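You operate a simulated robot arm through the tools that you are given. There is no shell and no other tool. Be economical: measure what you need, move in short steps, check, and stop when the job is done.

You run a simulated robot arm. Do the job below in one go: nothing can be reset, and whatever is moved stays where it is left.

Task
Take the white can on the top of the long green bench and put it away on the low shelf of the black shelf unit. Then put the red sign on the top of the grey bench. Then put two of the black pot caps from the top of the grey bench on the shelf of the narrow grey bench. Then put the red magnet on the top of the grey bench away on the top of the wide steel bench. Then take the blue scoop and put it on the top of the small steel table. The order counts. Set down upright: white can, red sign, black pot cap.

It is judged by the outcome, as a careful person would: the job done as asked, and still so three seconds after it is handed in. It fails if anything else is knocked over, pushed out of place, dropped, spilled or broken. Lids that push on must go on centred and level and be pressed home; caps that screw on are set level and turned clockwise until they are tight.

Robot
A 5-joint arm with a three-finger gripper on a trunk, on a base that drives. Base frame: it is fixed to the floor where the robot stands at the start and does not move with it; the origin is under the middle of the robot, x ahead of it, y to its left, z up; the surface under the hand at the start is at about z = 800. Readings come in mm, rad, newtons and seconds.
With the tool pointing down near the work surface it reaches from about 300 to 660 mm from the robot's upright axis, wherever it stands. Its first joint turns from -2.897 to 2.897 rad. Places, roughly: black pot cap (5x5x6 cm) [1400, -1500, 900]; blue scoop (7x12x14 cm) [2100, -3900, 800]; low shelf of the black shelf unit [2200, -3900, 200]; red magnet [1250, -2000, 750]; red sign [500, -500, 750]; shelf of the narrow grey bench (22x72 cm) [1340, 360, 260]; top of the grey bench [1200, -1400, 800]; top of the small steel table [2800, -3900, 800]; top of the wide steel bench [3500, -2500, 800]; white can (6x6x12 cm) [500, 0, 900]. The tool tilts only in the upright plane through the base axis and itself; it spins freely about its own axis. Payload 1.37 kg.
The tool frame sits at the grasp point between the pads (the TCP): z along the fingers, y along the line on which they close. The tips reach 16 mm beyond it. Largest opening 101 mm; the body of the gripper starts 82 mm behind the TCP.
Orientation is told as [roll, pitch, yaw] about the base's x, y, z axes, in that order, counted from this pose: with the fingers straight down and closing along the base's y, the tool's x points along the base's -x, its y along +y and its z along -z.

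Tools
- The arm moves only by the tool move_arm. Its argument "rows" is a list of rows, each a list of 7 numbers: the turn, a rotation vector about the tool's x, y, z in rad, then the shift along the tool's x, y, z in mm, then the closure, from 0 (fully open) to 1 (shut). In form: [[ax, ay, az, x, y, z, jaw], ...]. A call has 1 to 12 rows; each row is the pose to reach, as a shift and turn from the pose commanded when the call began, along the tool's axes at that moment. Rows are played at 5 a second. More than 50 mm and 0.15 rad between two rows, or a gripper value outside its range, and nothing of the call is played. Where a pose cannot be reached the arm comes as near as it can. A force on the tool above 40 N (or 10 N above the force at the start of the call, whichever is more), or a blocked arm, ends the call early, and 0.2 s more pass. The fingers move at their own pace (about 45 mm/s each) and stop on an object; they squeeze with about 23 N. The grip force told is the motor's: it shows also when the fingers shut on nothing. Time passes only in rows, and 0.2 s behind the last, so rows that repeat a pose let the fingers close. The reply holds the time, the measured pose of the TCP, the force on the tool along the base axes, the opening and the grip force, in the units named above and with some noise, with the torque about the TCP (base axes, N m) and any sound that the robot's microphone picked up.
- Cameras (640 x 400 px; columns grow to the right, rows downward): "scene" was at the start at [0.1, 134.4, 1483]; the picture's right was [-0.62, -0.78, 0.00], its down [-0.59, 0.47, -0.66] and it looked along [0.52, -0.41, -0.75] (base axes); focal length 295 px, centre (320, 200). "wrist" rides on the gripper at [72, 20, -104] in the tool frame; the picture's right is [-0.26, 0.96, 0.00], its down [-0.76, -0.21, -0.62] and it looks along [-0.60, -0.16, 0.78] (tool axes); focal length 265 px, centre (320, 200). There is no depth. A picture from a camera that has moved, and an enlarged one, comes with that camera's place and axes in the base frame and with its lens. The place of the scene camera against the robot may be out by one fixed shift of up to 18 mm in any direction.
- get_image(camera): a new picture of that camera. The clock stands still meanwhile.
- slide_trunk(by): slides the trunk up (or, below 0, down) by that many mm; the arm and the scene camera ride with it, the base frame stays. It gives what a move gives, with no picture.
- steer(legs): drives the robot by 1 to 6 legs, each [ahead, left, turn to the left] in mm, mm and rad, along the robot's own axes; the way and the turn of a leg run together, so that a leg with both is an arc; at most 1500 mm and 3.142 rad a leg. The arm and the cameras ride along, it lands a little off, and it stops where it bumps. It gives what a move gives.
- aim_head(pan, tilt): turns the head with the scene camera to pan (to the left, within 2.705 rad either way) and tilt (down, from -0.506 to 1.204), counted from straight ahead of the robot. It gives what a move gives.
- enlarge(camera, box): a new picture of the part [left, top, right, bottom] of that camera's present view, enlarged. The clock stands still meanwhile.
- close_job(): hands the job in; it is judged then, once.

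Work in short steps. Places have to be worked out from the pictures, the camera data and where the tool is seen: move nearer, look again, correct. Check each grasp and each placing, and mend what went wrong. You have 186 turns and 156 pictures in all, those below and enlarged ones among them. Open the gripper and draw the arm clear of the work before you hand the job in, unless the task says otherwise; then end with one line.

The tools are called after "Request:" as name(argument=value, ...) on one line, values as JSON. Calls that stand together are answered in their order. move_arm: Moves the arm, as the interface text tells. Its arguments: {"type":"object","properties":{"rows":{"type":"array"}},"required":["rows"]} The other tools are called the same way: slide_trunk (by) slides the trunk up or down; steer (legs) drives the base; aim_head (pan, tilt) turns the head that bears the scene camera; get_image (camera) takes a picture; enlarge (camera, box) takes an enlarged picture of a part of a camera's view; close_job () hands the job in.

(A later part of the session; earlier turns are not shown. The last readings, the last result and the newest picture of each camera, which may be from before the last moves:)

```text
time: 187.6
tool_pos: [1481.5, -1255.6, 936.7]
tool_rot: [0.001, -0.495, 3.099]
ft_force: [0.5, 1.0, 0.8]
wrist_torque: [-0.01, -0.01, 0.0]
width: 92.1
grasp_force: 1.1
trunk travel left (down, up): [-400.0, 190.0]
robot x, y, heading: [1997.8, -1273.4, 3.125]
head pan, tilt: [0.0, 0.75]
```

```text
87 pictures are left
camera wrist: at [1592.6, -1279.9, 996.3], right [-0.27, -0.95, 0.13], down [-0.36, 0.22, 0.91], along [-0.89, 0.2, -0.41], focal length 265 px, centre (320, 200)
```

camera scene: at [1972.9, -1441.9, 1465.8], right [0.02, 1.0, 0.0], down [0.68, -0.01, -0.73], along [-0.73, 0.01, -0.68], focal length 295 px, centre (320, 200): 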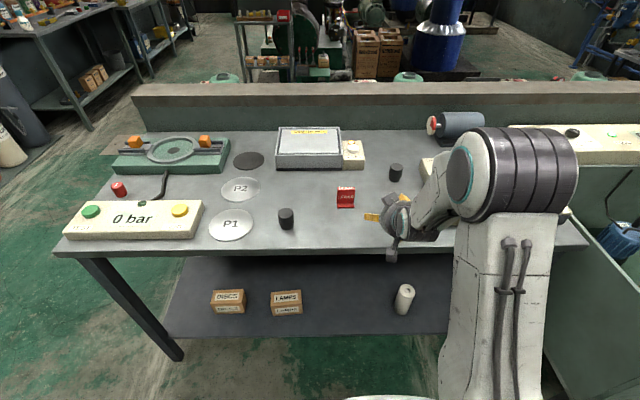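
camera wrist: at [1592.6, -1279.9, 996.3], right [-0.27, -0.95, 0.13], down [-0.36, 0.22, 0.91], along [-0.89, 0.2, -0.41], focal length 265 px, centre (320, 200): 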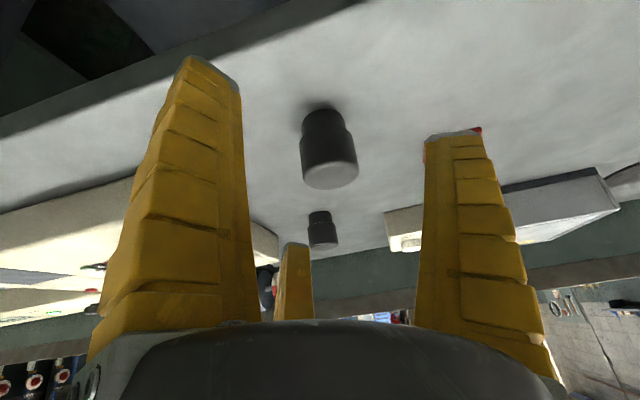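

Cap at (1425,-1252), z 843–898. I approach and close.

Request:
move_arm(rows=[[0, 0, 0, -5, 0, 21, 0.1], [0, 0, 0, -10, 0, 42, 0.1], [0, 0, 0, -15, 0, 63, 0.1], [0, 0, 0, -19.3, 0, 83, 0.1], [0, 0, 0, -19.3, 0, 83, 0.1]])

Request:
get_image(camera="wrist")

```text
time: 188.6
tool_pos: [1425.5, -1256.8, 886.0]
tool_rot: [0.0, -0.512, 3.105]
ft_force: [8.8, -6.1, 21.0]
wrist_torque: [0.47, -1.36, -0.25]
width: 97.6
grasp_force: 4.6
trunk travel left (down, up): [-400.0, 190.0]
robot x, y, heading: [2001.5, -1273.3, 3.124]
head pan, tilt: [0.0, 0.75]
stopped in row 4: the force on the tool passed its limit at 52 N (the readings are from after the stop); the commanded pose is now the measured one
```

```text
86 pictures are left
camera wrist: at [1539.4, -1280.6, 943.6], right [-0.27, -0.96, 0.13], down [-0.35, 0.22, 0.91], along [-0.9, 0.2, -0.39], focal length 265 px, centre (320, 200)
```

wrist: 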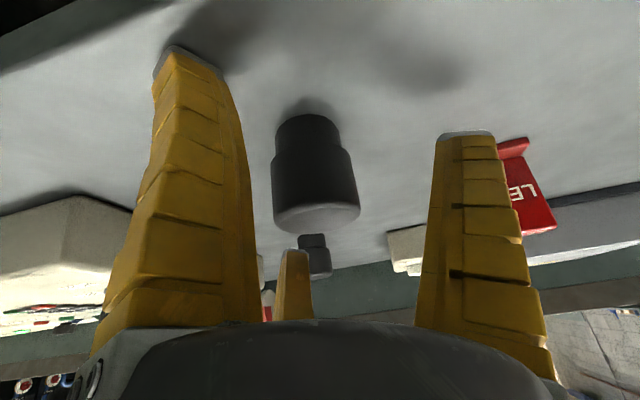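

Contact again. I enlarge the scene view at the hand to see what touches.

Request:
enlarge(camera="scene", box=[330, 180, 458, 280])

Request:
enlarge(camera="wrist", box=[100, 0, 420, 200])

```text
4.00 times, centred on (394, 230) of scene
camera zoom: at [1974.8, -1442.5, 1466.2], right [0.02, 1.0, 0.0], down [0.68, -0.01, -0.73], along [-0.73, 0.01, -0.68], focal length 1180 px, centre (24, 80)
```

zoom: 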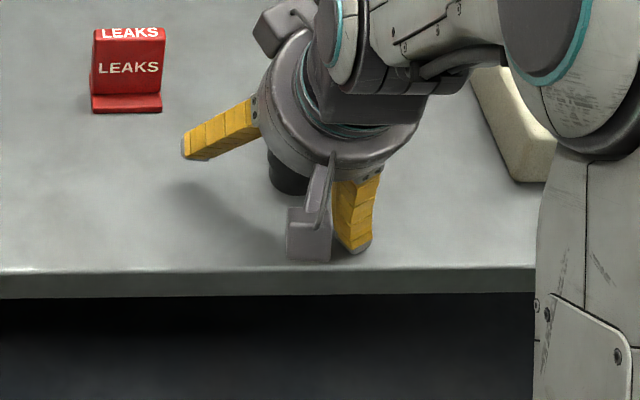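

```text
2.00 times, centred on (260, 100) of wrist
camera zoom: at [1539.4, -1280.6, 943.6], right [-0.27, -0.96, 0.13], down [-0.35, 0.22, 0.91], along [-0.9, 0.2, -0.39], focal length 531 px, centre (440, 400)
```

zoom: 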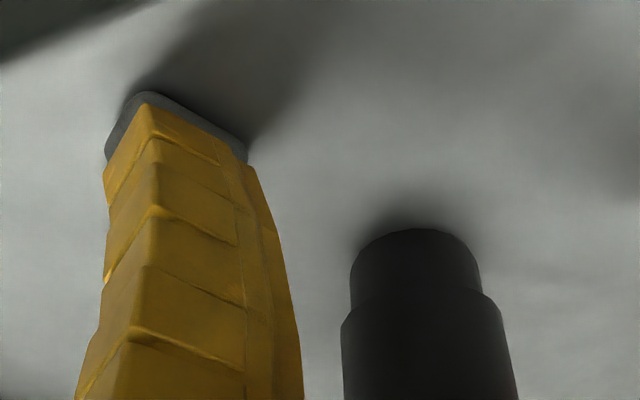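

The views show three finger tips around the hand axis; the low one touches the bench when tilted. So a vertical grip is best for the caps. Before choosing, I back off and go look at the narrow bench's shelf.

Request:
move_arm(rows=[[0, 0, 0, 0, 0, -40, 0.1], [0, 0, 0, 0, 0, -85, 0], [0, 0.13, 0, 0, 0, -130, 0], [0, 0.26, 0, 0, 0, -170, 0], [0, 0.39, 0, 0, 0, -180, 0], [0, 0.51, 0, 0, 0, -190, 0]])

Request:
steer(legs=[[-150, 0, 0], [0, -1500, 0], [0, -650, 0]])

Request:
aim_head(pan=0.5, tilt=0.6)

Request:
get_image(camera="scene")

```text
time: 190.0
tool_pos: [1517.9, -1258.6, 1048.2]
tool_rot: [0.0, 0.005, 3.103]
ft_force: [0.4, -0.3, -0.2]
wrist_torque: [-0.01, 0.01, -0.01]
width: 100.6
grasp_force: 0.1
trunk travel left (down, up): [-400.0, 190.0]
robot x, y, heading: [1998.4, -1270.7, 3.127]
head pan, tilt: [0.0, 0.75]
```

```text
time: 201.6
tool_pos: [1697.2, 872.0, 1049.8]
tool_rot: [-0.012, 0.006, 3.115]
ft_force: [-0.3, 0.6, 0.2]
wrist_torque: [-0.1, 0.0, -0.01]
width: 100.5
grasp_force: 0.0
trunk travel left (down, up): [-400.0, 190.0]
robot x, y, heading: [2177.0, 860.6, 3.141]
head pan, tilt: [0.0, 0.75]
```

```text
time: 202.5
tool_pos: [1695.9, 882.0, 1048.9]
tool_rot: [-0.012, 0.006, 3.114]
ft_force: [0.8, 0.5, 0.1]
wrist_torque: [0.01, 0.0, 0.01]
width: 100.6
grasp_force: 0.1
trunk travel left (down, up): [-400.0, 190.0]
robot x, y, heading: [2178.9, 863.5, 3.139]
head pan, tilt: [0.499, 0.6]
```

```text
83 pictures are left
camera scene: at [2157.3, 634.4, 1477.9], right [-0.47, 0.88, 0.01], down [0.5, 0.28, -0.82], along [-0.73, -0.38, -0.57], focal length 295 px, centre (320, 200)
```

scene: 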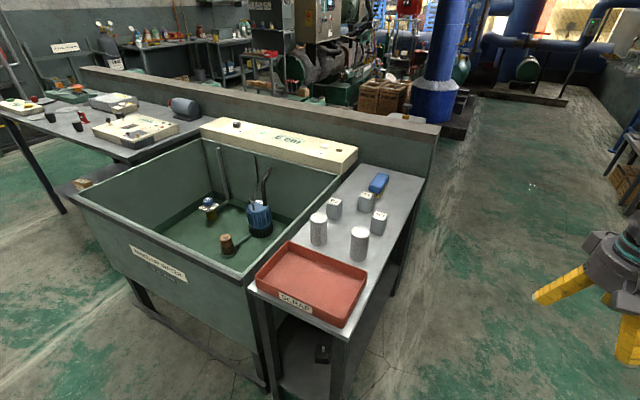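

I see the narrow bench with its low shelf beside the tank. I go round to its open long side and face it.

Request:
steer(legs=[[0, -240, 0], [800, 0, 0], [0, 0, 1.571]])

Request:
aim_head(pan=0.0, tilt=0.85)

Request:
get_image(camera="scene")

```text
time: 211.9
tool_pos: [1349.4, 620.3, 1047.5]
tool_rot: [0.001, 0.004, -1.608]
ft_force: [0.1, 0.2, 0.2]
wrist_torque: [0.03, 0.03, -0.02]
width: 100.7
grasp_force: 0.1
trunk travel left (down, up): [-400.0, 190.0]
robot x, y, heading: [1375.5, 1104.3, -1.583]
head pan, tilt: [0.499, 0.6]
```

```text
time: 212.9
tool_pos: [1349.7, 620.6, 1047.9]
tool_rot: [0.001, 0.004, -1.608]
ft_force: [1.3, -0.6, 0.0]
wrist_torque: [0.01, -0.01, -0.04]
width: 100.6
grasp_force: 0.1
trunk travel left (down, up): [-400.0, 190.0]
robot x, y, heading: [1375.6, 1101.8, -1.586]
head pan, tilt: [0.0, 0.85]
```

```text
82 pictures are left
camera scene: at [1549.3, 1088.3, 1457.9], right [-1.0, 0.01, 0.0], down [0.01, 0.75, -0.66], along [-0.01, -0.66, -0.75], focal length 295 px, centre (320, 200)
```

scene: 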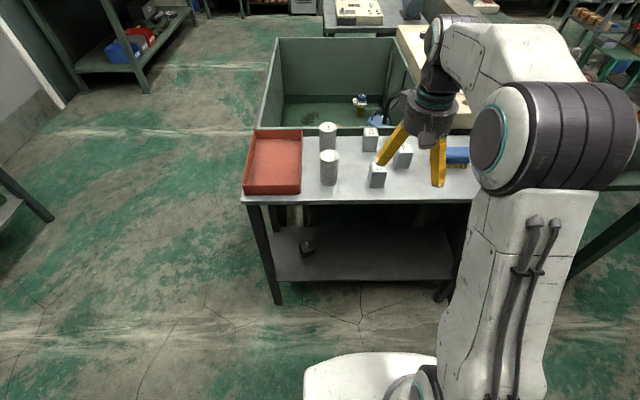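

The shelf has about 500 mm of headroom, so I can work with a vertical hand, setting the caps near its front edge. Back to the caps.

Request:
steer(legs=[[0, 0, -1.571], [-800, 0, 0], [0, 1500, 0], [0, 876, 0], [200, 0, 0]])

Request:
get_image(camera="wrist")

```text
time: 233.2
tool_pos: [1501.5, -1203.9, 1047.4]
tool_rot: [-0.001, 0.005, 3.114]
ft_force: [0.3, 0.1, 0.7]
wrist_torque: [0.02, -0.02, 0.0]
width: 100.6
grasp_force: 0.0
trunk travel left (down, up): [-400.0, 190.0]
robot x, y, heading: [1985.3, -1227.0, 3.137]
head pan, tilt: [0.0, 0.85]
```

```text
81 pictures are left
camera wrist: at [1572.4, -1225.9, 1153.2], right [-0.29, -0.96, 0.0], down [-0.75, 0.23, 0.62], along [-0.59, 0.18, -0.79], focal length 265 px, centre (320, 200)
```

wrist: 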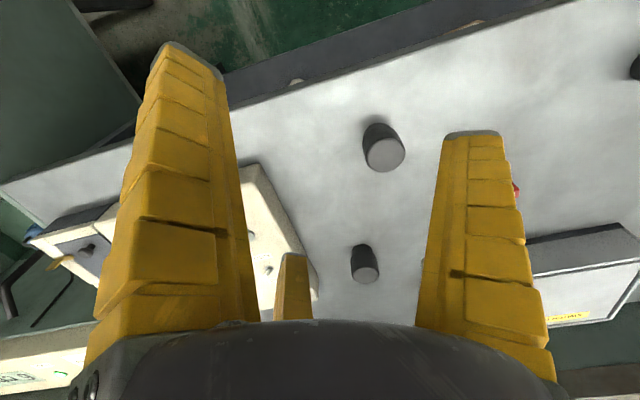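

Cap top at (1420,-1254). I move above it with the tool vertical, then look.

Request:
move_arm(rows=[[0, 0, 0, -26, 17, 10, 0.1], [0, 0, 0, -52, 34, 30, 0.1], [0, 0, 0, -78, 51, 55, 0.1], [0, 0, 0, -78, 51, 87, 0.1], [0, 0, 0, -78, 51, 87, 0.1]])

Request:
get_image(camera="wrist")

```text
time: 234.4
tool_pos: [1424.6, -1255.3, 960.6]
tool_rot: [0.0, 0.004, 3.112]
ft_force: [1.2, -0.4, -0.6]
wrist_torque: [0.0, 0.01, 0.03]
width: 91.9
grasp_force: 0.8
trunk travel left (down, up): [-400.0, 190.0]
robot x, y, heading: [1982.8, -1225.3, 3.136]
head pan, tilt: [0.0, 0.85]
```

```text
80 pictures are left
camera wrist: at [1494.7, -1277.2, 1066.5], right [-0.29, -0.96, 0.0], down [-0.75, 0.23, 0.62], along [-0.59, 0.18, -0.79], focal length 265 px, centre (320, 200)
```

wrist: 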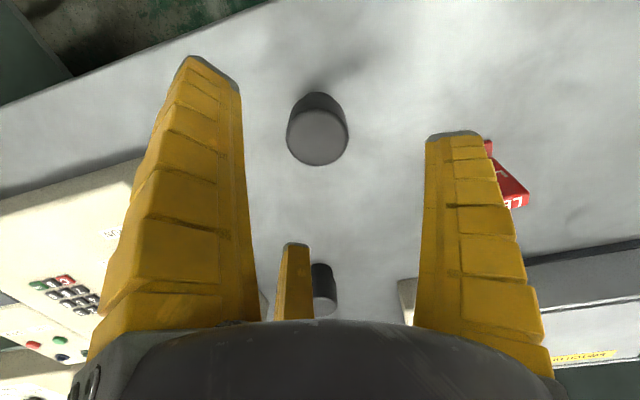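

Cap centre (1421,-1253). Descend to z≈873 and check before closing.

Request:
move_arm(rows=[[0, 0, 0, -4, -1.5, 30, 0.1], [0, 0, 0, -4, -1.5, 60, 0.1], [0, 0, 0, -4, -1.5, 87, 0.1], [0, 0, 0, -4, -1.5, 87, 0.1]])

Request:
move_arm(rows=[[0, 0, 0, 0, 0, 0, 0.4], [0, 0, 0, 0, 0, 0, 0.5], [0, 0, 0, 0, 0, 0, 0.6], [0, 0, 0, 0, 0, 0, 1], [0, 0, 0, 0, 0, 0, 1], [0, 0, 0, 0, 0, 0, 1]])

Request:
move_arm(rows=[[0, 0, 0, 0, 0, -10, 1], [0, 0, 0, 0, 0, -50, 1], [0, 0, 0, 0, 0, -100, 1], [0, 0, 0, 0, 0, -150, 1], [0, 0, 0, 0, 0, -180, 1]])

Request:
get_image(camera="wrist")

```text
time: 235.4
tool_pos: [1419.6, -1250.5, 870.2]
tool_rot: [-0.001, 0.006, 3.113]
ft_force: [0.2, -0.2, -0.1]
wrist_torque: [0.02, -0.01, 0.0]
width: 92.0
grasp_force: 0.8
trunk travel left (down, up): [-400.0, 190.0]
robot x, y, heading: [1981.2, -1226.0, 3.138]
head pan, tilt: [0.0, 0.85]
```

```text
time: 236.8
tool_pos: [1419.7, -1252.5, 872.5]
tool_rot: [0.002, 0.003, 3.114]
ft_force: [-0.1, -0.1, 0.7]
wrist_torque: [0.02, 0.03, -0.01]
width: 39.4
grasp_force: 22.4
trunk travel left (down, up): [-400.0, 190.0]
robot x, y, heading: [1983.2, -1223.3, 3.137]
head pan, tilt: [0.0, 0.85]
```

```text
time: 238.0
tool_pos: [1417.9, -1252.7, 1055.0]
tool_rot: [-0.001, 0.006, 3.114]
ft_force: [0.3, 0.3, -0.9]
wrist_torque: [0.01, 0.01, -0.02]
width: 39.0
grasp_force: 23.0
trunk travel left (down, up): [-400.0, 190.0]
robot x, y, heading: [1981.5, -1226.7, 3.137]
head pan, tilt: [0.0, 0.85]
```

```text
79 pictures are left
camera wrist: at [1487.4, -1273.1, 1160.9], right [-0.29, -0.96, 0.0], down [-0.75, 0.23, 0.62], along [-0.59, 0.18, -0.79], focal length 265 px, centre (320, 200)
```

wrist: 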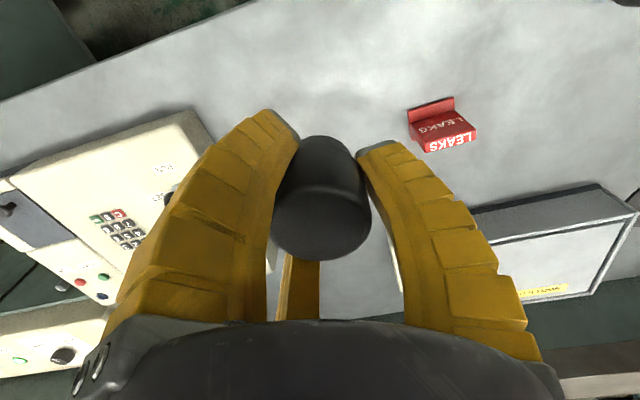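

Cap held upright (width 39). I draw in and carry it to the narrow bench's open side.

Request:
move_arm(rows=[[0, 0, 0, 30, 0, 0, 1], [0, 0, 0, 60, 0, 0, 1], [0, 0, 0, 85, 0, 0, 1]])

Request:
steer(legs=[[-200, 0, 0], [0, -1500, 0], [0, -850, 0], [830, 0, 0], [0, 0, 1.571]])

Request:
slide_trunk(by=-400)

Request:
aim_head(pan=0.0, tilt=0.7)

Request:
get_image(camera="scene")

Request:
get_image(camera="wrist")

```text
time: 238.8
tool_pos: [1503.4, -1253.8, 1052.2]
tool_rot: [0.0, 0.004, 3.114]
ft_force: [0.4, 0.6, 0.0]
wrist_torque: [0.03, 0.0, 0.01]
width: 39.4
grasp_force: 23.3
trunk travel left (down, up): [-400.0, 190.0]
robot x, y, heading: [1984.4, -1223.7, 3.138]
head pan, tilt: [0.0, 0.85]
```

```text
time: 259.5
tool_pos: [1387.3, 661.2, 1052.6]
tool_rot: [0.0, 0.004, -1.586]
ft_force: [-1.4, -0.3, -0.2]
wrist_torque: [0.0, -0.01, 0.0]
width: 40.4
grasp_force: 22.3
trunk travel left (down, up): [-400.0, 190.0]
robot x, y, heading: [1352.1, 1142.4, -1.565]
head pan, tilt: [0.0, 0.85]
```

```text
time: 263.3
tool_pos: [1386.2, 661.4, 654.3]
tool_rot: [-0.001, 0.003, -1.586]
ft_force: [0.1, -0.3, 0.2]
wrist_torque: [0.02, 0.02, -0.02]
width: 40.4
grasp_force: 23.2
trunk travel left (down, up): [0.0, 590.0]
robot x, y, heading: [1355.4, 1141.9, -1.57]
head pan, tilt: [0.0, 0.85]
```

```text
time: 264.0
tool_pos: [1386.7, 662.5, 651.0]
tool_rot: [0.001, 0.003, -1.586]
ft_force: [0.0, -0.4, -0.4]
wrist_torque: [0.0, -0.05, -0.01]
width: 40.4
grasp_force: 23.0
trunk travel left (down, up): [0.0, 590.0]
robot x, y, heading: [1352.7, 1141.4, -1.568]
head pan, tilt: [0.0, 0.7]
```

```text
78 pictures are left
camera scene: at [1527.3, 1124.5, 1070.1], right [-1.0, -0.01, 0.0], down [0.0, 0.64, -0.76], along [0.01, -0.76, -0.64], focal length 295 px, centre (320, 200)
```

scene: 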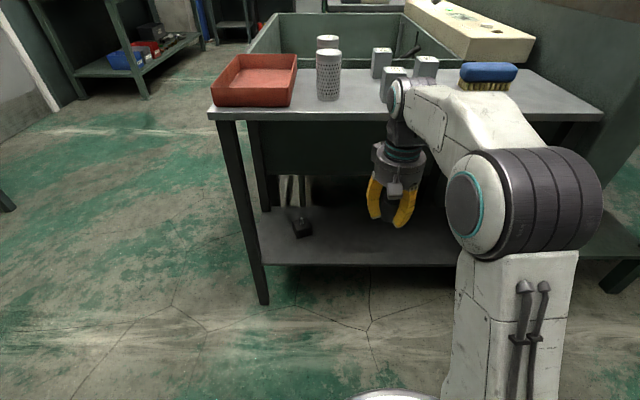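

```text
77 pictures are left
camera wrist: at [1407.3, 732.7, 759.3], right [0.96, -0.28, 0.0], down [-0.22, -0.76, 0.62], along [-0.17, -0.59, -0.79], focal length 265 px, centre (320, 200)
```

wrist: 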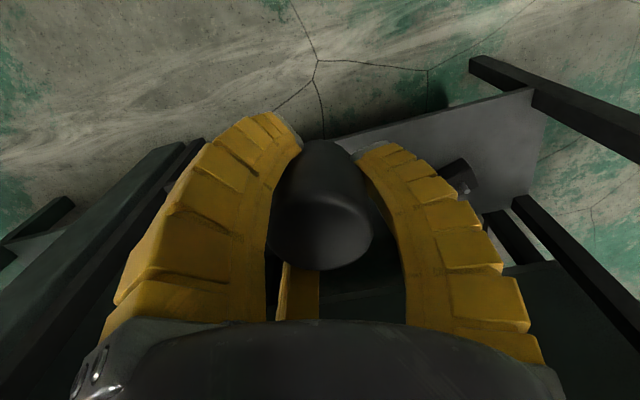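

Shelf at z≈260 with front edge at y≈502. I lower the hand in front of it.

Request:
move_arm(rows=[[0, 0, 0, 0, 0, 45, 1], [0, 0, 0, 0, 0, 90, 1], [0, 0, 0, 0, 0, 135, 1], [0, 0, 0, 0, 0, 180, 1], [0, 0, 0, 0, 0, 225, 1], [0, 0, 0, 0, 0, 270, 1], [0, 0, 0, 0, 0, 305, 1], [0, 0, 0, 0, 0, 305, 1]])

Request:
get_image(camera="scene")

Request:
get_image(camera="wrist")

```text
time: 265.8
tool_pos: [1387.4, 659.5, 351.2]
tool_rot: [-0.001, 0.003, -1.586]
ft_force: [0.5, 1.0, -0.8]
wrist_torque: [0.0, 0.01, -0.03]
width: 39.5
grasp_force: 23.4
trunk travel left (down, up): [0.0, 590.0]
robot x, y, heading: [1352.0, 1139.4, -1.564]
head pan, tilt: [0.0, 0.7]
```

```text
76 pictures are left
camera scene: at [1527.3, 1124.5, 1070.1], right [-1.0, -0.01, 0.0], down [0.0, 0.64, -0.76], along [0.01, -0.76, -0.64], focal length 295 px, centre (320, 200)
```

scene: 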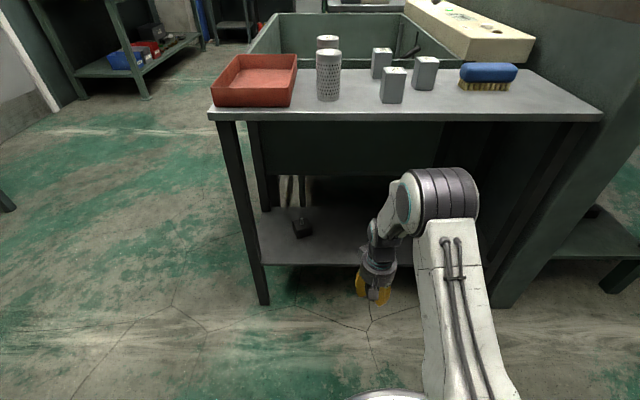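

```text
75 pictures are left
camera wrist: at [1407.2, 731.5, 457.8], right [0.96, -0.28, 0.0], down [-0.22, -0.76, 0.62], along [-0.17, -0.59, -0.79], focal length 265 px, centre (320, 200)
```

wrist: 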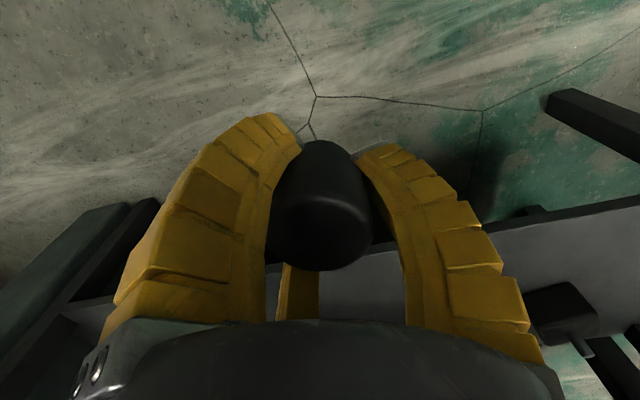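

Elbow would come near the bench top's edge; a longer reach makes the forearm flatter. I extend the arm 110 mm out instead, then drive less.

Request:
move_arm(rows=[[0, 0, 0, -40, 0, 0, 1], [0, 0, 0, -80, 0, 0, 1], [0, 0, 0, -110, 0, 0, 1], [0, 0, 0, -110, 0, 0, 1]])

Request:
aim_head(pan=-0.15, tilt=0.6)

Request:
get_image(camera="scene")

```text
time: 266.8
tool_pos: [1384.5, 550.6, 346.8]
tool_rot: [0.0, 0.005, -1.587]
ft_force: [0.4, 0.3, -0.3]
wrist_torque: [0.04, 0.0, 0.02]
width: 39.6
grasp_force: 22.6
trunk travel left (down, up): [0.0, 590.0]
robot x, y, heading: [1349.6, 1141.7, -1.565]
head pan, tilt: [0.0, 0.7]
```

```text
time: 267.5
tool_pos: [1384.7, 551.8, 347.3]
tool_rot: [-0.001, 0.005, -1.585]
ft_force: [0.3, 0.1, -1.0]
wrist_torque: [-0.02, 0.01, -0.02]
width: 39.7
grasp_force: 23.0
trunk travel left (down, up): [0.0, 590.0]
robot x, y, heading: [1352.3, 1139.5, -1.562]
head pan, tilt: [-0.15, 0.6]
```

```text
74 pictures are left
camera scene: at [1514.2, 1121.9, 1078.7], right [-0.99, 0.14, 0.0], down [0.08, 0.56, -0.82], along [-0.12, -0.82, -0.57], focal length 295 px, centre (320, 200)
```

scene: 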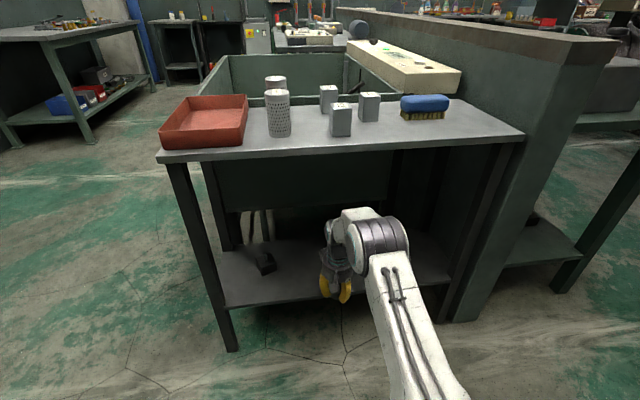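

Now the whole arm stays below the bench top. Drive 100 mm in and lower to contact.

Request:
steer(legs=[[100, 0, 0]])

Request:
get_image(camera="wrist")

Request:
enlarge(camera="scene", box=[220, 160, 476, 320])

```text
time: 268.7
tool_pos: [1384.2, 451.0, 347.4]
tool_rot: [-0.001, 0.005, -1.586]
ft_force: [-0.4, 0.8, -0.8]
wrist_torque: [0.0, -0.02, -0.03]
width: 39.1
grasp_force: 22.9
trunk travel left (down, up): [0.0, 590.0]
robot x, y, heading: [1351.4, 1040.9, -1.563]
head pan, tilt: [-0.15, 0.6]
```

```text
73 pictures are left
camera wrist: at [1405.7, 522.0, 454.0], right [0.96, -0.28, 0.0], down [-0.22, -0.76, 0.62], along [-0.17, -0.59, -0.79], focal length 265 px, centre (320, 200)
```

wrist: 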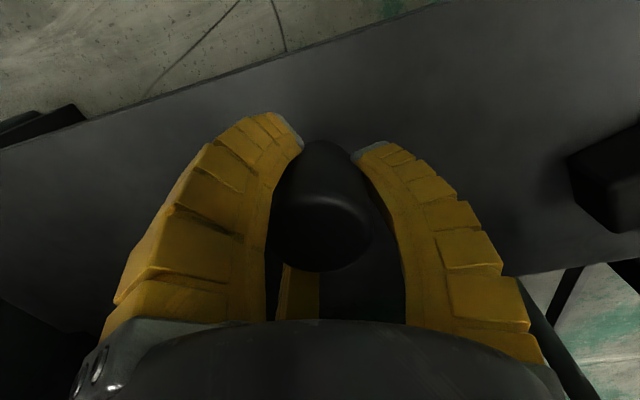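

```text
2.50 times, centred on (348, 240) of scene
camera zoom: at [1514.9, 1020.5, 1078.7], right [-0.99, 0.14, 0.0], down [0.08, 0.56, -0.83], along [-0.12, -0.82, -0.56], focal length 738 px, centre (250, 100)
```

zoom: 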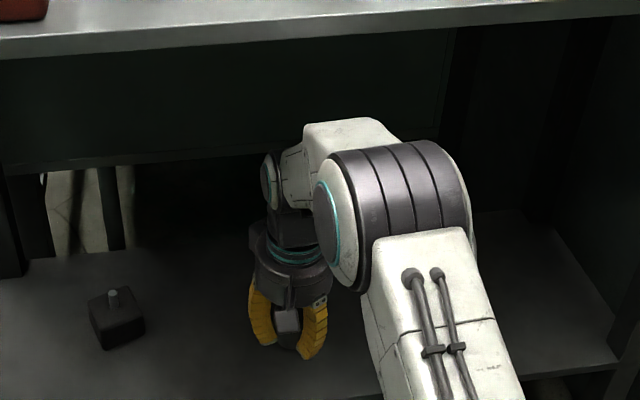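

The shelf's front edge is at y≈499, the cap at 451. I lower gently to contact.

Request:
move_arm(rows=[[0, 0, 0, 0, 0, 20, 1], [0, 0, 0, 0, 0, 38, 1], [0, 0, 0, 0, 0, 46, 1], [0, 0, 0, 0, 0, 51, 1], [0, 0, 0, 0, 0, 55, 1], [0, 0, 0, 0, 0, 59, 1], [0, 0, 0, 0, 0, 62, 1], [0, 0, 0, 0, 0, 65, 1], [0, 0, 0, 0, 0, 68, 1], [0, 0, 0, 0, 0, 71, 1], [0, 0, 0, 0, 0, 74, 1], [0, 0, 0, 0, 0, 77, 1]])

```text
time: 271.2
tool_pos: [1385.8, 449.0, 278.1]
tool_rot: [0.0, -0.004, -1.586]
ft_force: [0.2, 6.3, 22.7]
wrist_torque: [0.06, 0.02, -0.04]
width: 38.6
grasp_force: 23.0
trunk travel left (down, up): [0.0, 590.0]
robot x, y, heading: [1350.8, 1040.1, -1.566]
head pan, tilt: [-0.15, 0.6]
stopped in row 12: the force on the tool passed its limit at 43 N (the readings are from after the stop); the commanded pose is now the measured one
```

Contact. Ease up 2 mm and open.

Request:
move_arm(rows=[[0, 0, 0, 0, 0, -2, 1], [0, 0, 0, 0, 0, -2, 0.55], [0, 0, 0, 0, 0, -2, 0.45], [0, 0, 0, 0, 0, -2, 0.35], [0, 0, 0, 0, 0, -2, 0.25], [0, 0, 0, 0, 0, -2, 0.2]])

Request:
get_image(camera="wrist")

```text
time: 272.6
tool_pos: [1385.7, 448.3, 279.4]
tool_rot: [-0.001, -0.004, -1.586]
ft_force: [0.4, -3.4, 17.7]
wrist_torque: [-0.08, 0.09, -0.14]
width: 80.3
grasp_force: 0.0
trunk travel left (down, up): [0.0, 590.0]
robot x, y, heading: [1353.8, 1042.7, -1.565]
head pan, tilt: [-0.15, 0.6]
```

```text
71 pictures are left
camera wrist: at [1405.3, 520.8, 384.8], right [0.96, -0.28, 0.0], down [-0.22, -0.75, 0.62], along [-0.17, -0.6, -0.78], focal length 265 px, centre (320, 200)
```

wrist: 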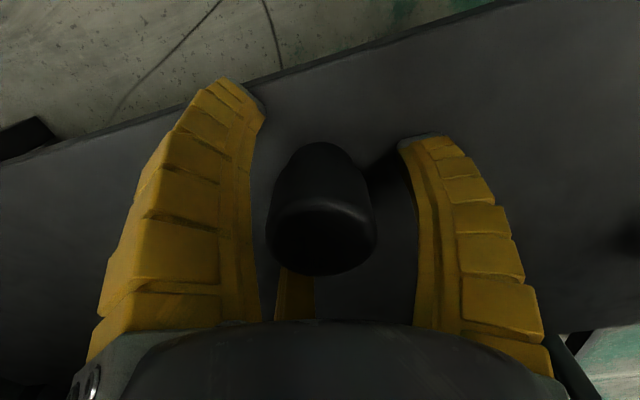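

The cap stands free; the residual force is the tips on the shelf. Rise and back out.

Request:
move_arm(rows=[[0, 0, 0, 0, 0, -8, 0.2], [0, 0, 0, 0, 0, -30, 0.2], [0, 0, 0, 0, 0, -60, 0.2], [0, 0, 0, 0, 0, -85, 0.2]])

Request:
steer(legs=[[-180, 0, 0]])

Request:
get_image(camera="wrist")

Request:
get_image(camera="scene")

```text
time: 273.6
tool_pos: [1384.4, 449.8, 363.3]
tool_rot: [0.0, 0.002, -1.587]
ft_force: [0.7, -0.3, 0.1]
wrist_torque: [0.0, -0.06, 0.0]
width: 82.7
grasp_force: 1.7
trunk travel left (down, up): [0.0, 590.0]
robot x, y, heading: [1352.6, 1037.4, -1.561]
head pan, tilt: [-0.15, 0.6]
```

```text
time: 275.2
tool_pos: [1380.9, 633.3, 363.0]
tool_rot: [0.0, -0.001, -1.589]
ft_force: [-0.2, 0.7, 0.7]
wrist_torque: [0.01, -0.04, 0.02]
width: 83.1
grasp_force: 1.6
trunk travel left (down, up): [0.0, 590.0]
robot x, y, heading: [1352.2, 1223.5, -1.567]
head pan, tilt: [-0.15, 0.6]
```

```text
70 pictures are left
camera wrist: at [1401.3, 705.1, 469.0], right [0.96, -0.28, 0.0], down [-0.22, -0.75, 0.62], along [-0.18, -0.6, -0.78], focal length 265 px, centre (320, 200)
```

wrist: 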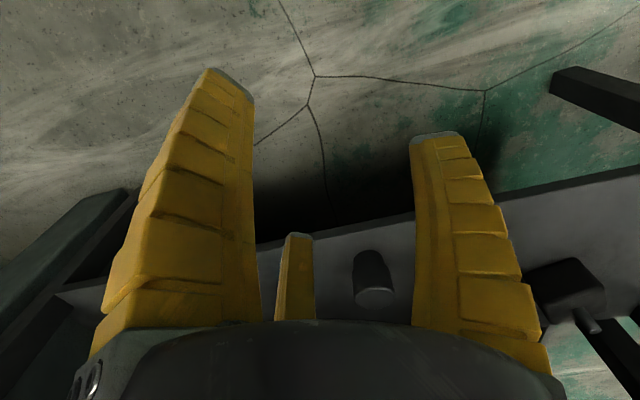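

```text
69 pictures are left
camera scene: at [1513.8, 1204.5, 1078.7], right [-0.99, 0.15, 0.0], down [0.08, 0.56, -0.83], along [-0.12, -0.82, -0.56], focal length 295 px, centre (320, 200)
```

scene: 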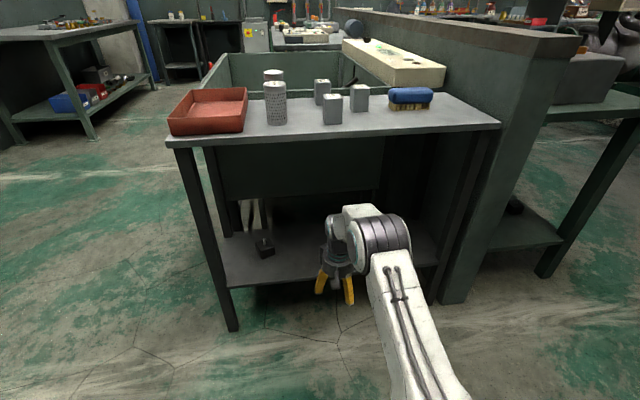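

Cap one stands on the shelf. I raise the arm and trunk and go for the cap near (1413,-1517).

Request:
move_arm(rows=[[0, 0, 0, 15, 0, -45, 0], [0, 0, 0, 30, 0, -90, 0], [0, 0, 0, 45, 0, -135, 0], [0, 0, 0, 60, 0, -180, 0], [0, 0, 0, 75, 0, -225, 0], [0, 0, 0, 90, 0, -270, 0], [0, 0, 0, 105, 0, -300, 0]])

Request:
slide_trunk(by=400)

Request:
steer(legs=[[0, 0, -1.571], [-825, 0, 0], [0, 1500, 0], [0, 1214, 0], [215, 0, 0]])

Request:
get_image(camera="wrist")

```text
time: 276.8
tool_pos: [1381.4, 739.5, 662.1]
tool_rot: [0.0, -0.001, -1.59]
ft_force: [-0.2, -1.0, 0.0]
wrist_torque: [0.05, -0.02, -0.03]
width: 100.8
grasp_force: 0.1
trunk travel left (down, up): [0.0, 590.0]
robot x, y, heading: [1350.7, 1221.9, -1.565]
head pan, tilt: [-0.15, 0.6]
```

```text
time: 280.6
tool_pos: [1381.6, 738.9, 1061.7]
tool_rot: [0.0, 0.0, -1.591]
ft_force: [0.1, 0.8, 0.0]
wrist_torque: [0.01, -0.01, 0.01]
width: 100.6
grasp_force: 0.1
trunk travel left (down, up): [-400.0, 190.0]
robot x, y, heading: [1354.1, 1225.6, -1.571]
head pan, tilt: [-0.15, 0.6]
```

```text
time: 302.8
tool_pos: [1502.9, -1500.9, 1059.8]
tool_rot: [0.001, 0.0, 3.116]
ft_force: [-0.5, 0.3, -0.3]
wrist_torque: [0.0, -0.01, 0.0]
width: 100.4
grasp_force: 0.1
trunk travel left (down, up): [-400.0, 190.0]
robot x, y, heading: [1985.5, -1476.9, 3.141]
head pan, tilt: [-0.15, 0.6]
```

```text
68 pictures are left
camera wrist: at [1573.0, -1523.3, 1167.3], right [-0.29, -0.96, 0.0], down [-0.75, 0.23, 0.62], along [-0.59, 0.18, -0.78], focal length 265 px, centre (320, 200)
```

wrist: 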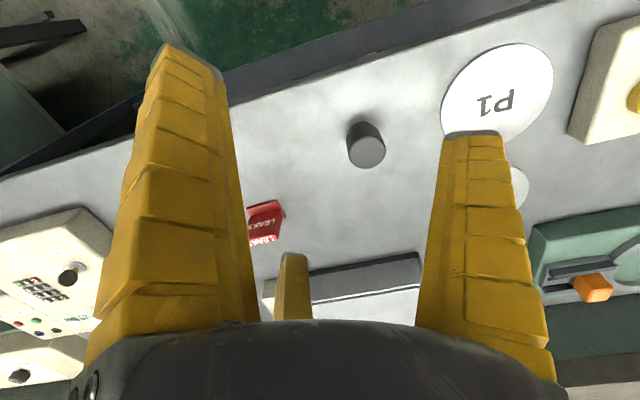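

Cap at about (1424,-1532). Move above it.

Request:
move_arm(rows=[[0, 0, 0, -27, 11, 20, 0.1], [0, 0, 0, -54, 22, 45, 0.1], [0, 0, 0, -79, 33, 70, 0.1], [0, 0, 0, -79, 33, 100, 0.1], [0, 0, 0, -79, 33, 100, 0.1]])

Request:
get_image(camera="wrist")

```text
time: 304.0
tool_pos: [1423.0, -1532.1, 962.9]
tool_rot: [0.0, 0.0, 3.117]
ft_force: [0.3, 0.3, -0.4]
wrist_torque: [-0.01, -0.01, 0.01]
width: 91.8
grasp_force: 1.0
trunk travel left (down, up): [-400.0, 190.0]
robot x, y, heading: [1986.2, -1474.5, 3.138]
head pan, tilt: [-0.15, 0.6]
```

```text
67 pictures are left
camera wrist: at [1494.1, -1554.0, 1069.2], right [-0.29, -0.96, 0.0], down [-0.75, 0.23, 0.62], along [-0.59, 0.18, -0.78], focal length 265 px, centre (320, 200)
```

wrist: 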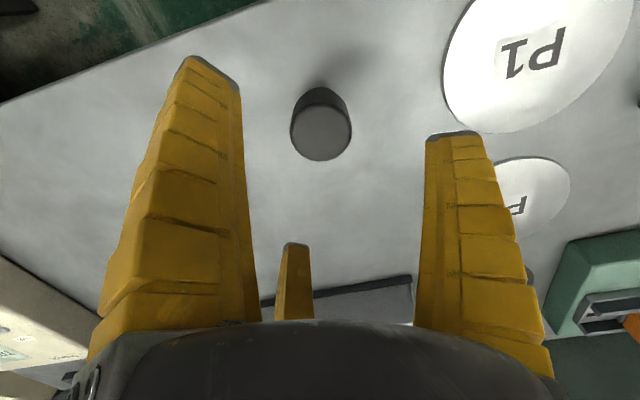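

Centred. Descend, close and lift.

Request:
move_arm(rows=[[0, 0, 0, -2, 0, 30, 0.1], [0, 0, 0, -2, 0, 60, 0.1], [0, 0, 0, -2, 0, 88, 0.1], [0, 0, 0, -2, 0, 88, 0.1]])

Request:
move_arm(rows=[[0, 0, 0, 0, 0, 0, 0.4], [0, 0, 0, 0, 0, 0, 0.5], [0, 0, 0, 0, 0, 0, 0.6], [0, 0, 0, 0, 0, 0, 1], [0, 0, 0, 0, 0, 0, 1], [0, 0, 0, 0, 0, 0, 1]])

Request:
move_arm(rows=[[0, 0, 0, 0, 0, -10, 1], [0, 0, 0, 0, 0, -50, 1], [0, 0, 0, 0, 0, -100, 1], [0, 0, 0, 0, 0, -150, 1], [0, 0, 0, 30, 0, -180, 1], [0, 0, 0, 60, 0, -180, 1], [0, 0, 0, 85, 0, -180, 1]])

Request:
get_image(camera="wrist")

```text
time: 305.0
tool_pos: [1420.7, -1533.2, 875.2]
tool_rot: [0.001, 0.001, 3.115]
ft_force: [0.1, -0.1, 0.8]
wrist_torque: [-0.02, -0.01, 0.01]
width: 92.1
grasp_force: 1.2
trunk travel left (down, up): [-400.0, 190.0]
robot x, y, heading: [1986.4, -1475.0, 3.135]
head pan, tilt: [-0.15, 0.6]
```

```text
time: 306.4
tool_pos: [1420.9, -1532.2, 874.0]
tool_rot: [0.0, -0.001, 3.116]
ft_force: [0.3, 0.3, 2.7]
wrist_torque: [-0.06, -0.01, 0.01]
width: 38.8
grasp_force: 23.2
trunk travel left (down, up): [-400.0, 190.0]
robot x, y, heading: [1989.0, -1476.8, 3.14]
head pan, tilt: [-0.15, 0.6]
```

```text
time: 308.0
tool_pos: [1508.0, -1534.6, 1053.2]
tool_rot: [0.0, 0.0, 3.115]
ft_force: [-0.4, 0.1, -1.0]
wrist_torque: [-0.01, 0.04, -0.01]
width: 38.1
grasp_force: 23.0
trunk travel left (down, up): [-400.0, 190.0]
robot x, y, heading: [1989.3, -1475.3, 3.135]
head pan, tilt: [-0.15, 0.6]
```

```text
66 pictures are left
camera wrist: at [1579.4, -1557.0, 1159.1], right [-0.29, -0.96, 0.0], down [-0.75, 0.23, 0.62], along [-0.59, 0.18, -0.78], focal length 265 px, centre (320, 200)
```

wrist: 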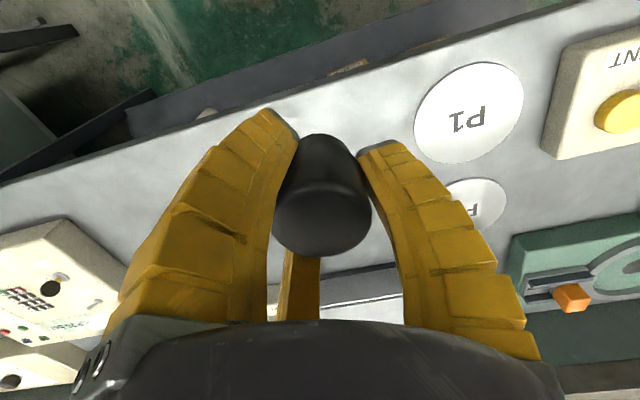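

Held. Carry it to the narrow bench, aiming for x≈1255 on the shelf.

Request:
steer(legs=[[-190, 0, 0], [0, -1500, 0], [0, -1115, 0], [985, 0, 0], [0, 0, 1.571]])

Request:
slide_trunk(by=-400)

Request:
get_image(camera="scene")

```text
time: 330.5
tool_pos: [1368.9, 740.9, 1053.3]
tool_rot: [-0.001, 0.0, -1.641]
ft_force: [-0.2, 0.5, -0.6]
wrist_torque: [0.0, 0.02, -0.02]
width: 39.2
grasp_force: 22.5
trunk travel left (down, up): [-400.0, 190.0]
robot x, y, heading: [1330.0, 1222.1, -1.615]
head pan, tilt: [-0.15, 0.6]
```

```text
time: 334.3
tool_pos: [1368.4, 740.0, 652.9]
tool_rot: [0.001, 0.0, -1.639]
ft_force: [0.0, -0.7, -0.3]
wrist_torque: [0.02, 0.04, 0.0]
width: 39.2
grasp_force: 22.7
trunk travel left (down, up): [0.0, 590.0]
robot x, y, heading: [1330.8, 1223.5, -1.615]
head pan, tilt: [-0.15, 0.6]
```

```text
65 pictures are left
camera scene: at [1488.7, 1194.9, 1078.8], right [-0.98, 0.19, 0.0], down [0.11, 0.55, -0.83], along [-0.16, -0.81, -0.56], focal length 295 px, centre (320, 200)
```

scene: 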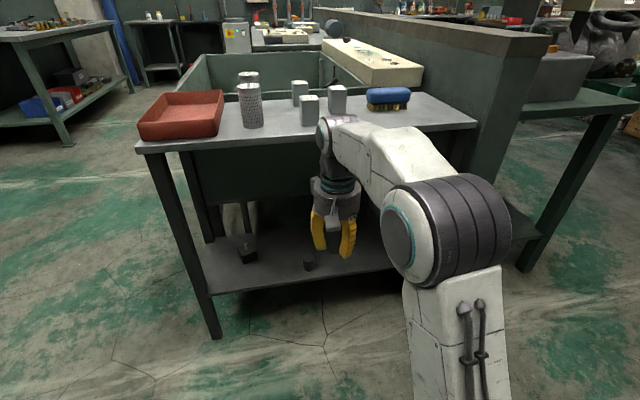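

The drive landed at x≈1330; I correct the heading and strafe to x≈1255 for the hand, then lower and extend as before.

Request:
steer(legs=[[0, 0, 0.045], [0, -135, 0]])

Request:
move_arm(rows=[[0, 0, 0, -12, 0, 45, 1], [0, 0, 0, -24, 0, 90, 1], [0, 0, 0, -36, 0, 135, 1], [0, 0, 0, -50, 0, 180, 1], [0, 0, 0, -65, 0, 225, 1], [0, 0, 0, -80, 0, 270, 1], [0, 0, 0, -110, 0, 305, 1], [0, 0, 0, -110, 0, 305, 1]])

Request:
get_image(camera="wrist")

Request:
get_image(camera="scene")

```text
time: 336.0
tool_pos: [1254.9, 742.9, 653.0]
tool_rot: [-0.002, 0.0, -1.598]
ft_force: [0.3, 0.0, -0.5]
wrist_torque: [-0.01, -0.04, 0.0]
width: 39.8
grasp_force: 23.1
trunk travel left (down, up): [0.0, 590.0]
robot x, y, heading: [1196.1, 1225.1, -1.571]
head pan, tilt: [-0.15, 0.6]
```

```text
time: 337.8
tool_pos: [1250.2, 633.4, 345.9]
tool_rot: [0.0, 0.0, -1.597]
ft_force: [0.1, -0.4, -0.9]
wrist_torque: [-0.02, 0.02, 0.01]
width: 39.9
grasp_force: 23.1
trunk travel left (down, up): [0.0, 590.0]
robot x, y, heading: [1196.1, 1221.7, -1.573]
head pan, tilt: [-0.15, 0.6]
```

```text
64 pictures are left
camera wrist: at [1272.0, 705.0, 451.5], right [0.96, -0.29, 0.0], down [-0.23, -0.75, 0.62], along [-0.18, -0.59, -0.78], focal length 265 px, centre (320, 200)
```

wrist: 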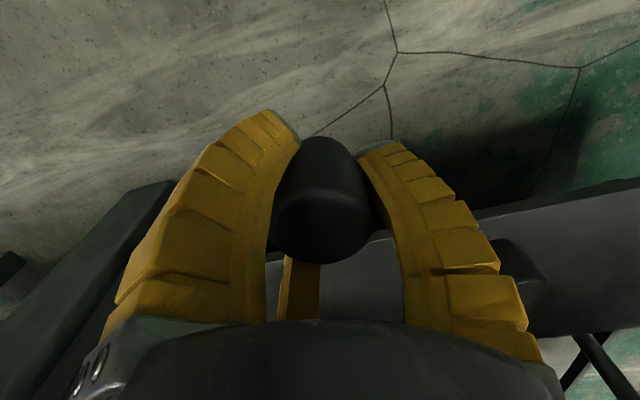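

```text
63 pictures are left
camera scene: at [1355.3, 1202.1, 1078.7], right [-0.99, 0.15, 0.0], down [0.09, 0.56, -0.83], along [-0.13, -0.82, -0.56], focal length 295 px, centre (320, 200)
```

scene: 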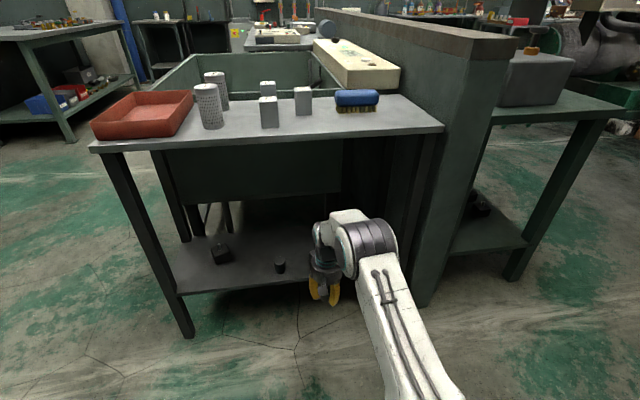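

Clear. Drive 180 mm in and lower gently.

Request:
steer(legs=[[181, 0, 0]])

Request:
get_image(camera="wrist")

Request:
move_arm(rows=[[0, 0, 0, 0, 0, 20, 1], [0, 0, 0, 0, 0, 38, 1], [0, 0, 0, 0, 0, 46, 1], [0, 0, 0, 0, 0, 51, 1], [0, 0, 0, 0, 0, 55, 1], [0, 0, 0, 0, 0, 57, 1], [0, 0, 0, 0, 0, 59, 1], [0, 0, 0, 0, 0, 59, 1]])

```text
time: 339.3
tool_pos: [1247.3, 449.9, 346.9]
tool_rot: [0.0, 0.001, -1.601]
ft_force: [-0.3, 0.1, -1.3]
wrist_torque: [0.01, 0.04, -0.02]
width: 39.9
grasp_force: 23.1
trunk travel left (down, up): [0.0, 590.0]
robot x, y, heading: [1190.4, 1037.9, -1.576]
head pan, tilt: [-0.15, 0.6]
```

```text
62 pictures are left
camera wrist: at [1269.0, 522.2, 451.9], right [0.96, -0.29, 0.0], down [-0.23, -0.75, 0.62], along [-0.18, -0.59, -0.78], focal length 265 px, centre (320, 200)
```

wrist: 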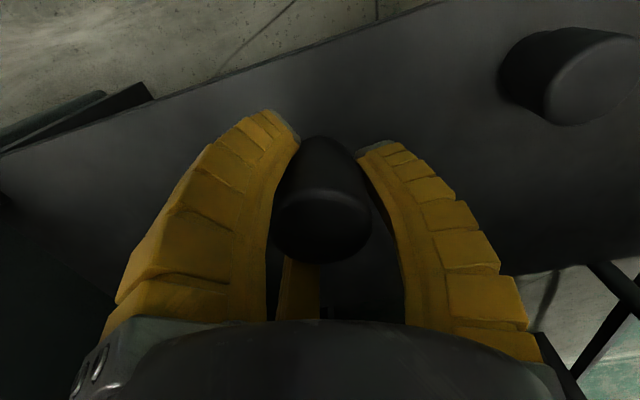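

```text
time: 341.1
tool_pos: [1248.2, 451.3, 286.8]
tool_rot: [0.0, 0.0, -1.6]
ft_force: [0.2, -0.7, -1.3]
wrist_torque: [0.02, -0.01, 0.0]
width: 39.9
grasp_force: 23.0
trunk travel left (down, up): [0.0, 590.0]
robot x, y, heading: [1194.6, 1038.3, -1.575]
head pan, tilt: [-0.15, 0.6]
```

No contact yet at z 287; a few more small steps. (Cap one stands upright – its axis follows the vertical vanishing point.)

Request:
move_arm(rows=[[0, 0, 0, 0, 0, 1.5, 1], [0, 0, 0, 0, 0, 3, 1], [0, 0, 0, 0, 0, 3, 1]])

Request:
move_arm(rows=[[0, 0, 0, 0, 0, 1.5, 1], [0, 0, 0, 0, 0, 3, 1], [0, 0, 0, 0, 0, 3, 1]])

```text
time: 341.9
tool_pos: [1247.8, 450.1, 284.0]
tool_rot: [0.0, -0.001, -1.6]
ft_force: [-1.1, 0.5, 3.6]
wrist_torque: [-0.05, 0.04, -0.01]
width: 41.0
grasp_force: 22.7
trunk travel left (down, up): [0.0, 590.0]
robot x, y, heading: [1191.7, 1040.5, -1.574]
head pan, tilt: [-0.15, 0.6]
```

```text
time: 342.7
tool_pos: [1247.3, 450.8, 281.4]
tool_rot: [-0.002, 0.0, -1.6]
ft_force: [0.3, 1.6, 2.0]
wrist_torque: [-0.03, 0.04, 0.01]
width: 39.9
grasp_force: 23.4
trunk travel left (down, up): [0.0, 590.0]
robot x, y, heading: [1193.3, 1041.8, -1.579]
head pan, tilt: [-0.15, 0.6]
```

Contact is made (force has turned upward). I open, rise and back out.

Request:
move_arm(rows=[[0, 0, 0, 0, 0, 0, 0.6], [0, 0, 0, 0, 0, 0, 0.5], [0, 0, 0, 0, 0, 0, 0.35], [0, 0, 0, 0, 0, 0, 0.25], [0, 0, 0, 0, 0, 0, 0.2], [0, 0, 0, 0, 0, -30, 0.2], [0, 0, 0, 0, 0, -60, 0.2], [0, 0, 0, 0, 0, -85, 0.2]])

Request:
steer(legs=[[-180, 0, 0]])

Request:
enlarge(camera="scene", box=[140, 200, 396, 360])

Request:
get_image(camera="wrist")

```text
time: 344.5
tool_pos: [1249.0, 451.6, 366.7]
tool_rot: [0.0, 0.0, -1.6]
ft_force: [0.3, 0.2, -0.4]
wrist_torque: [0.01, -0.02, 0.03]
width: 83.2
grasp_force: 1.5
trunk travel left (down, up): [0.0, 590.0]
robot x, y, heading: [1195.4, 1039.0, -1.577]
head pan, tilt: [-0.15, 0.6]
```

```text
time: 346.0
tool_pos: [1248.2, 629.3, 365.7]
tool_rot: [0.0, 0.0, -1.605]
ft_force: [0.3, -0.2, 0.4]
wrist_torque: [0.03, -0.02, 0.02]
width: 82.9
grasp_force: 1.4
trunk travel left (down, up): [0.0, 590.0]
robot x, y, heading: [1198.0, 1216.5, -1.581]
head pan, tilt: [-0.15, 0.6]
```

```text
2.50 times, centred on (268, 280) of scene
camera zoom: at [1355.7, 1197.4, 1078.7], right [-0.99, 0.16, 0.0], down [0.09, 0.56, -0.83], along [-0.13, -0.81, -0.56], focal length 738 px, centre (450, 0)
```

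zoom: 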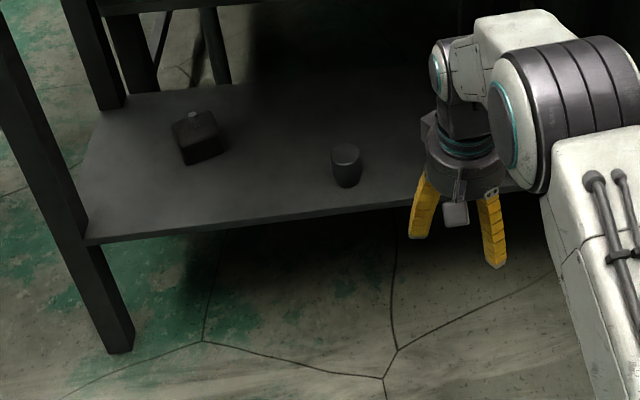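

```text
60 pictures are left
camera wrist: at [1270.3, 700.8, 471.9], right [0.96, -0.3, 0.0], down [-0.23, -0.75, 0.62], along [-0.18, -0.59, -0.78], focal length 265 px, centre (320, 200)
```

wrist: 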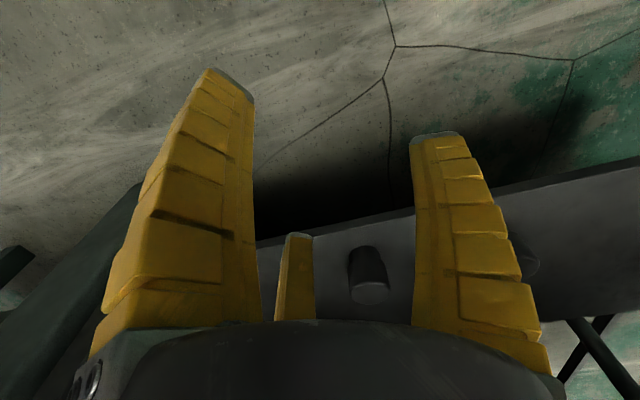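

Both caps stand on the shelf. Now the red magnet: raise and drive back to the grey bench at y≈-2000.

Request:
move_arm(rows=[[0, 0, 0, 15, 0, -45, 0], [0, 0, 0, 30, 0, -90, 0], [0, 0, 0, 45, 0, -135, 0], [0, 0, 0, 60, 0, -180, 0], [0, 0, 0, 75, 0, -225, 0], [0, 0, 0, 90, 0, -270, 0], [0, 0, 0, 105, 0, -300, 0]])

Request:
slide_trunk(by=400)

Request:
steer(legs=[[0, 0, -1.571], [-985, 0, 0], [0, 1500, 0], [0, 1500, 0], [0, 220, 0]])

Request:
aim_head(pan=0.1, tilt=0.6)

Request:
get_image(camera="scene")

```text
time: 347.6
tool_pos: [1252.9, 734.0, 669.0]
tool_rot: [0.0, 0.003, -1.602]
ft_force: [-0.2, -1.2, 0.5]
wrist_torque: [0.05, -0.01, -0.01]
width: 100.7
grasp_force: 0.0
trunk travel left (down, up): [0.0, 590.0]
robot x, y, heading: [1193.1, 1218.3, -1.587]
head pan, tilt: [-0.15, 0.6]
```

```text
time: 351.5
tool_pos: [1252.8, 734.1, 1068.2]
tool_rot: [0.001, 0.0, -1.605]
ft_force: [0.3, -0.2, 0.0]
wrist_torque: [-0.01, 0.02, 0.04]
width: 100.5
grasp_force: 0.0
trunk travel left (down, up): [-400.0, 190.0]
robot x, y, heading: [1194.4, 1219.1, -1.583]
head pan, tilt: [-0.15, 0.6]
```

```text
time: 375.7
tool_pos: [1696.0, -2064.6, 1068.9]
tool_rot: [0.0, -0.001, 3.117]
ft_force: [0.0, -0.1, -0.6]
wrist_torque: [0.01, -0.02, 0.02]
width: 100.6
grasp_force: 0.1
trunk travel left (down, up): [-400.0, 190.0]
robot x, y, heading: [2177.1, -2001.2, 3.142]
head pan, tilt: [-0.15, 0.6]
```

```text
time: 376.5
tool_pos: [1695.8, -2064.0, 1069.0]
tool_rot: [0.001, 0.001, 3.118]
ft_force: [0.1, -0.3, -0.2]
wrist_torque: [0.01, 0.02, -0.01]
width: 100.5
grasp_force: 0.2
trunk travel left (down, up): [-400.0, 190.0]
robot x, y, heading: [2179.8, -1998.1, 3.139]
head pan, tilt: [0.099, 0.6]
```

```text
59 pictures are left
camera scene: at [2151.4, -2178.8, 1478.7], right [-0.1, 1.0, 0.0], down [0.56, 0.05, -0.83], along [-0.82, -0.08, -0.56], focal length 295 px, centre (320, 200)
```

scene: 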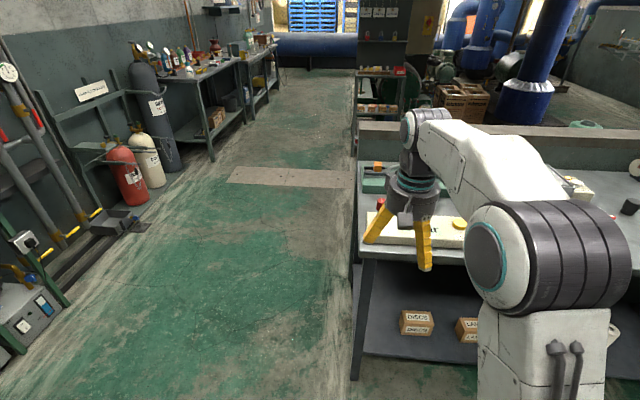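

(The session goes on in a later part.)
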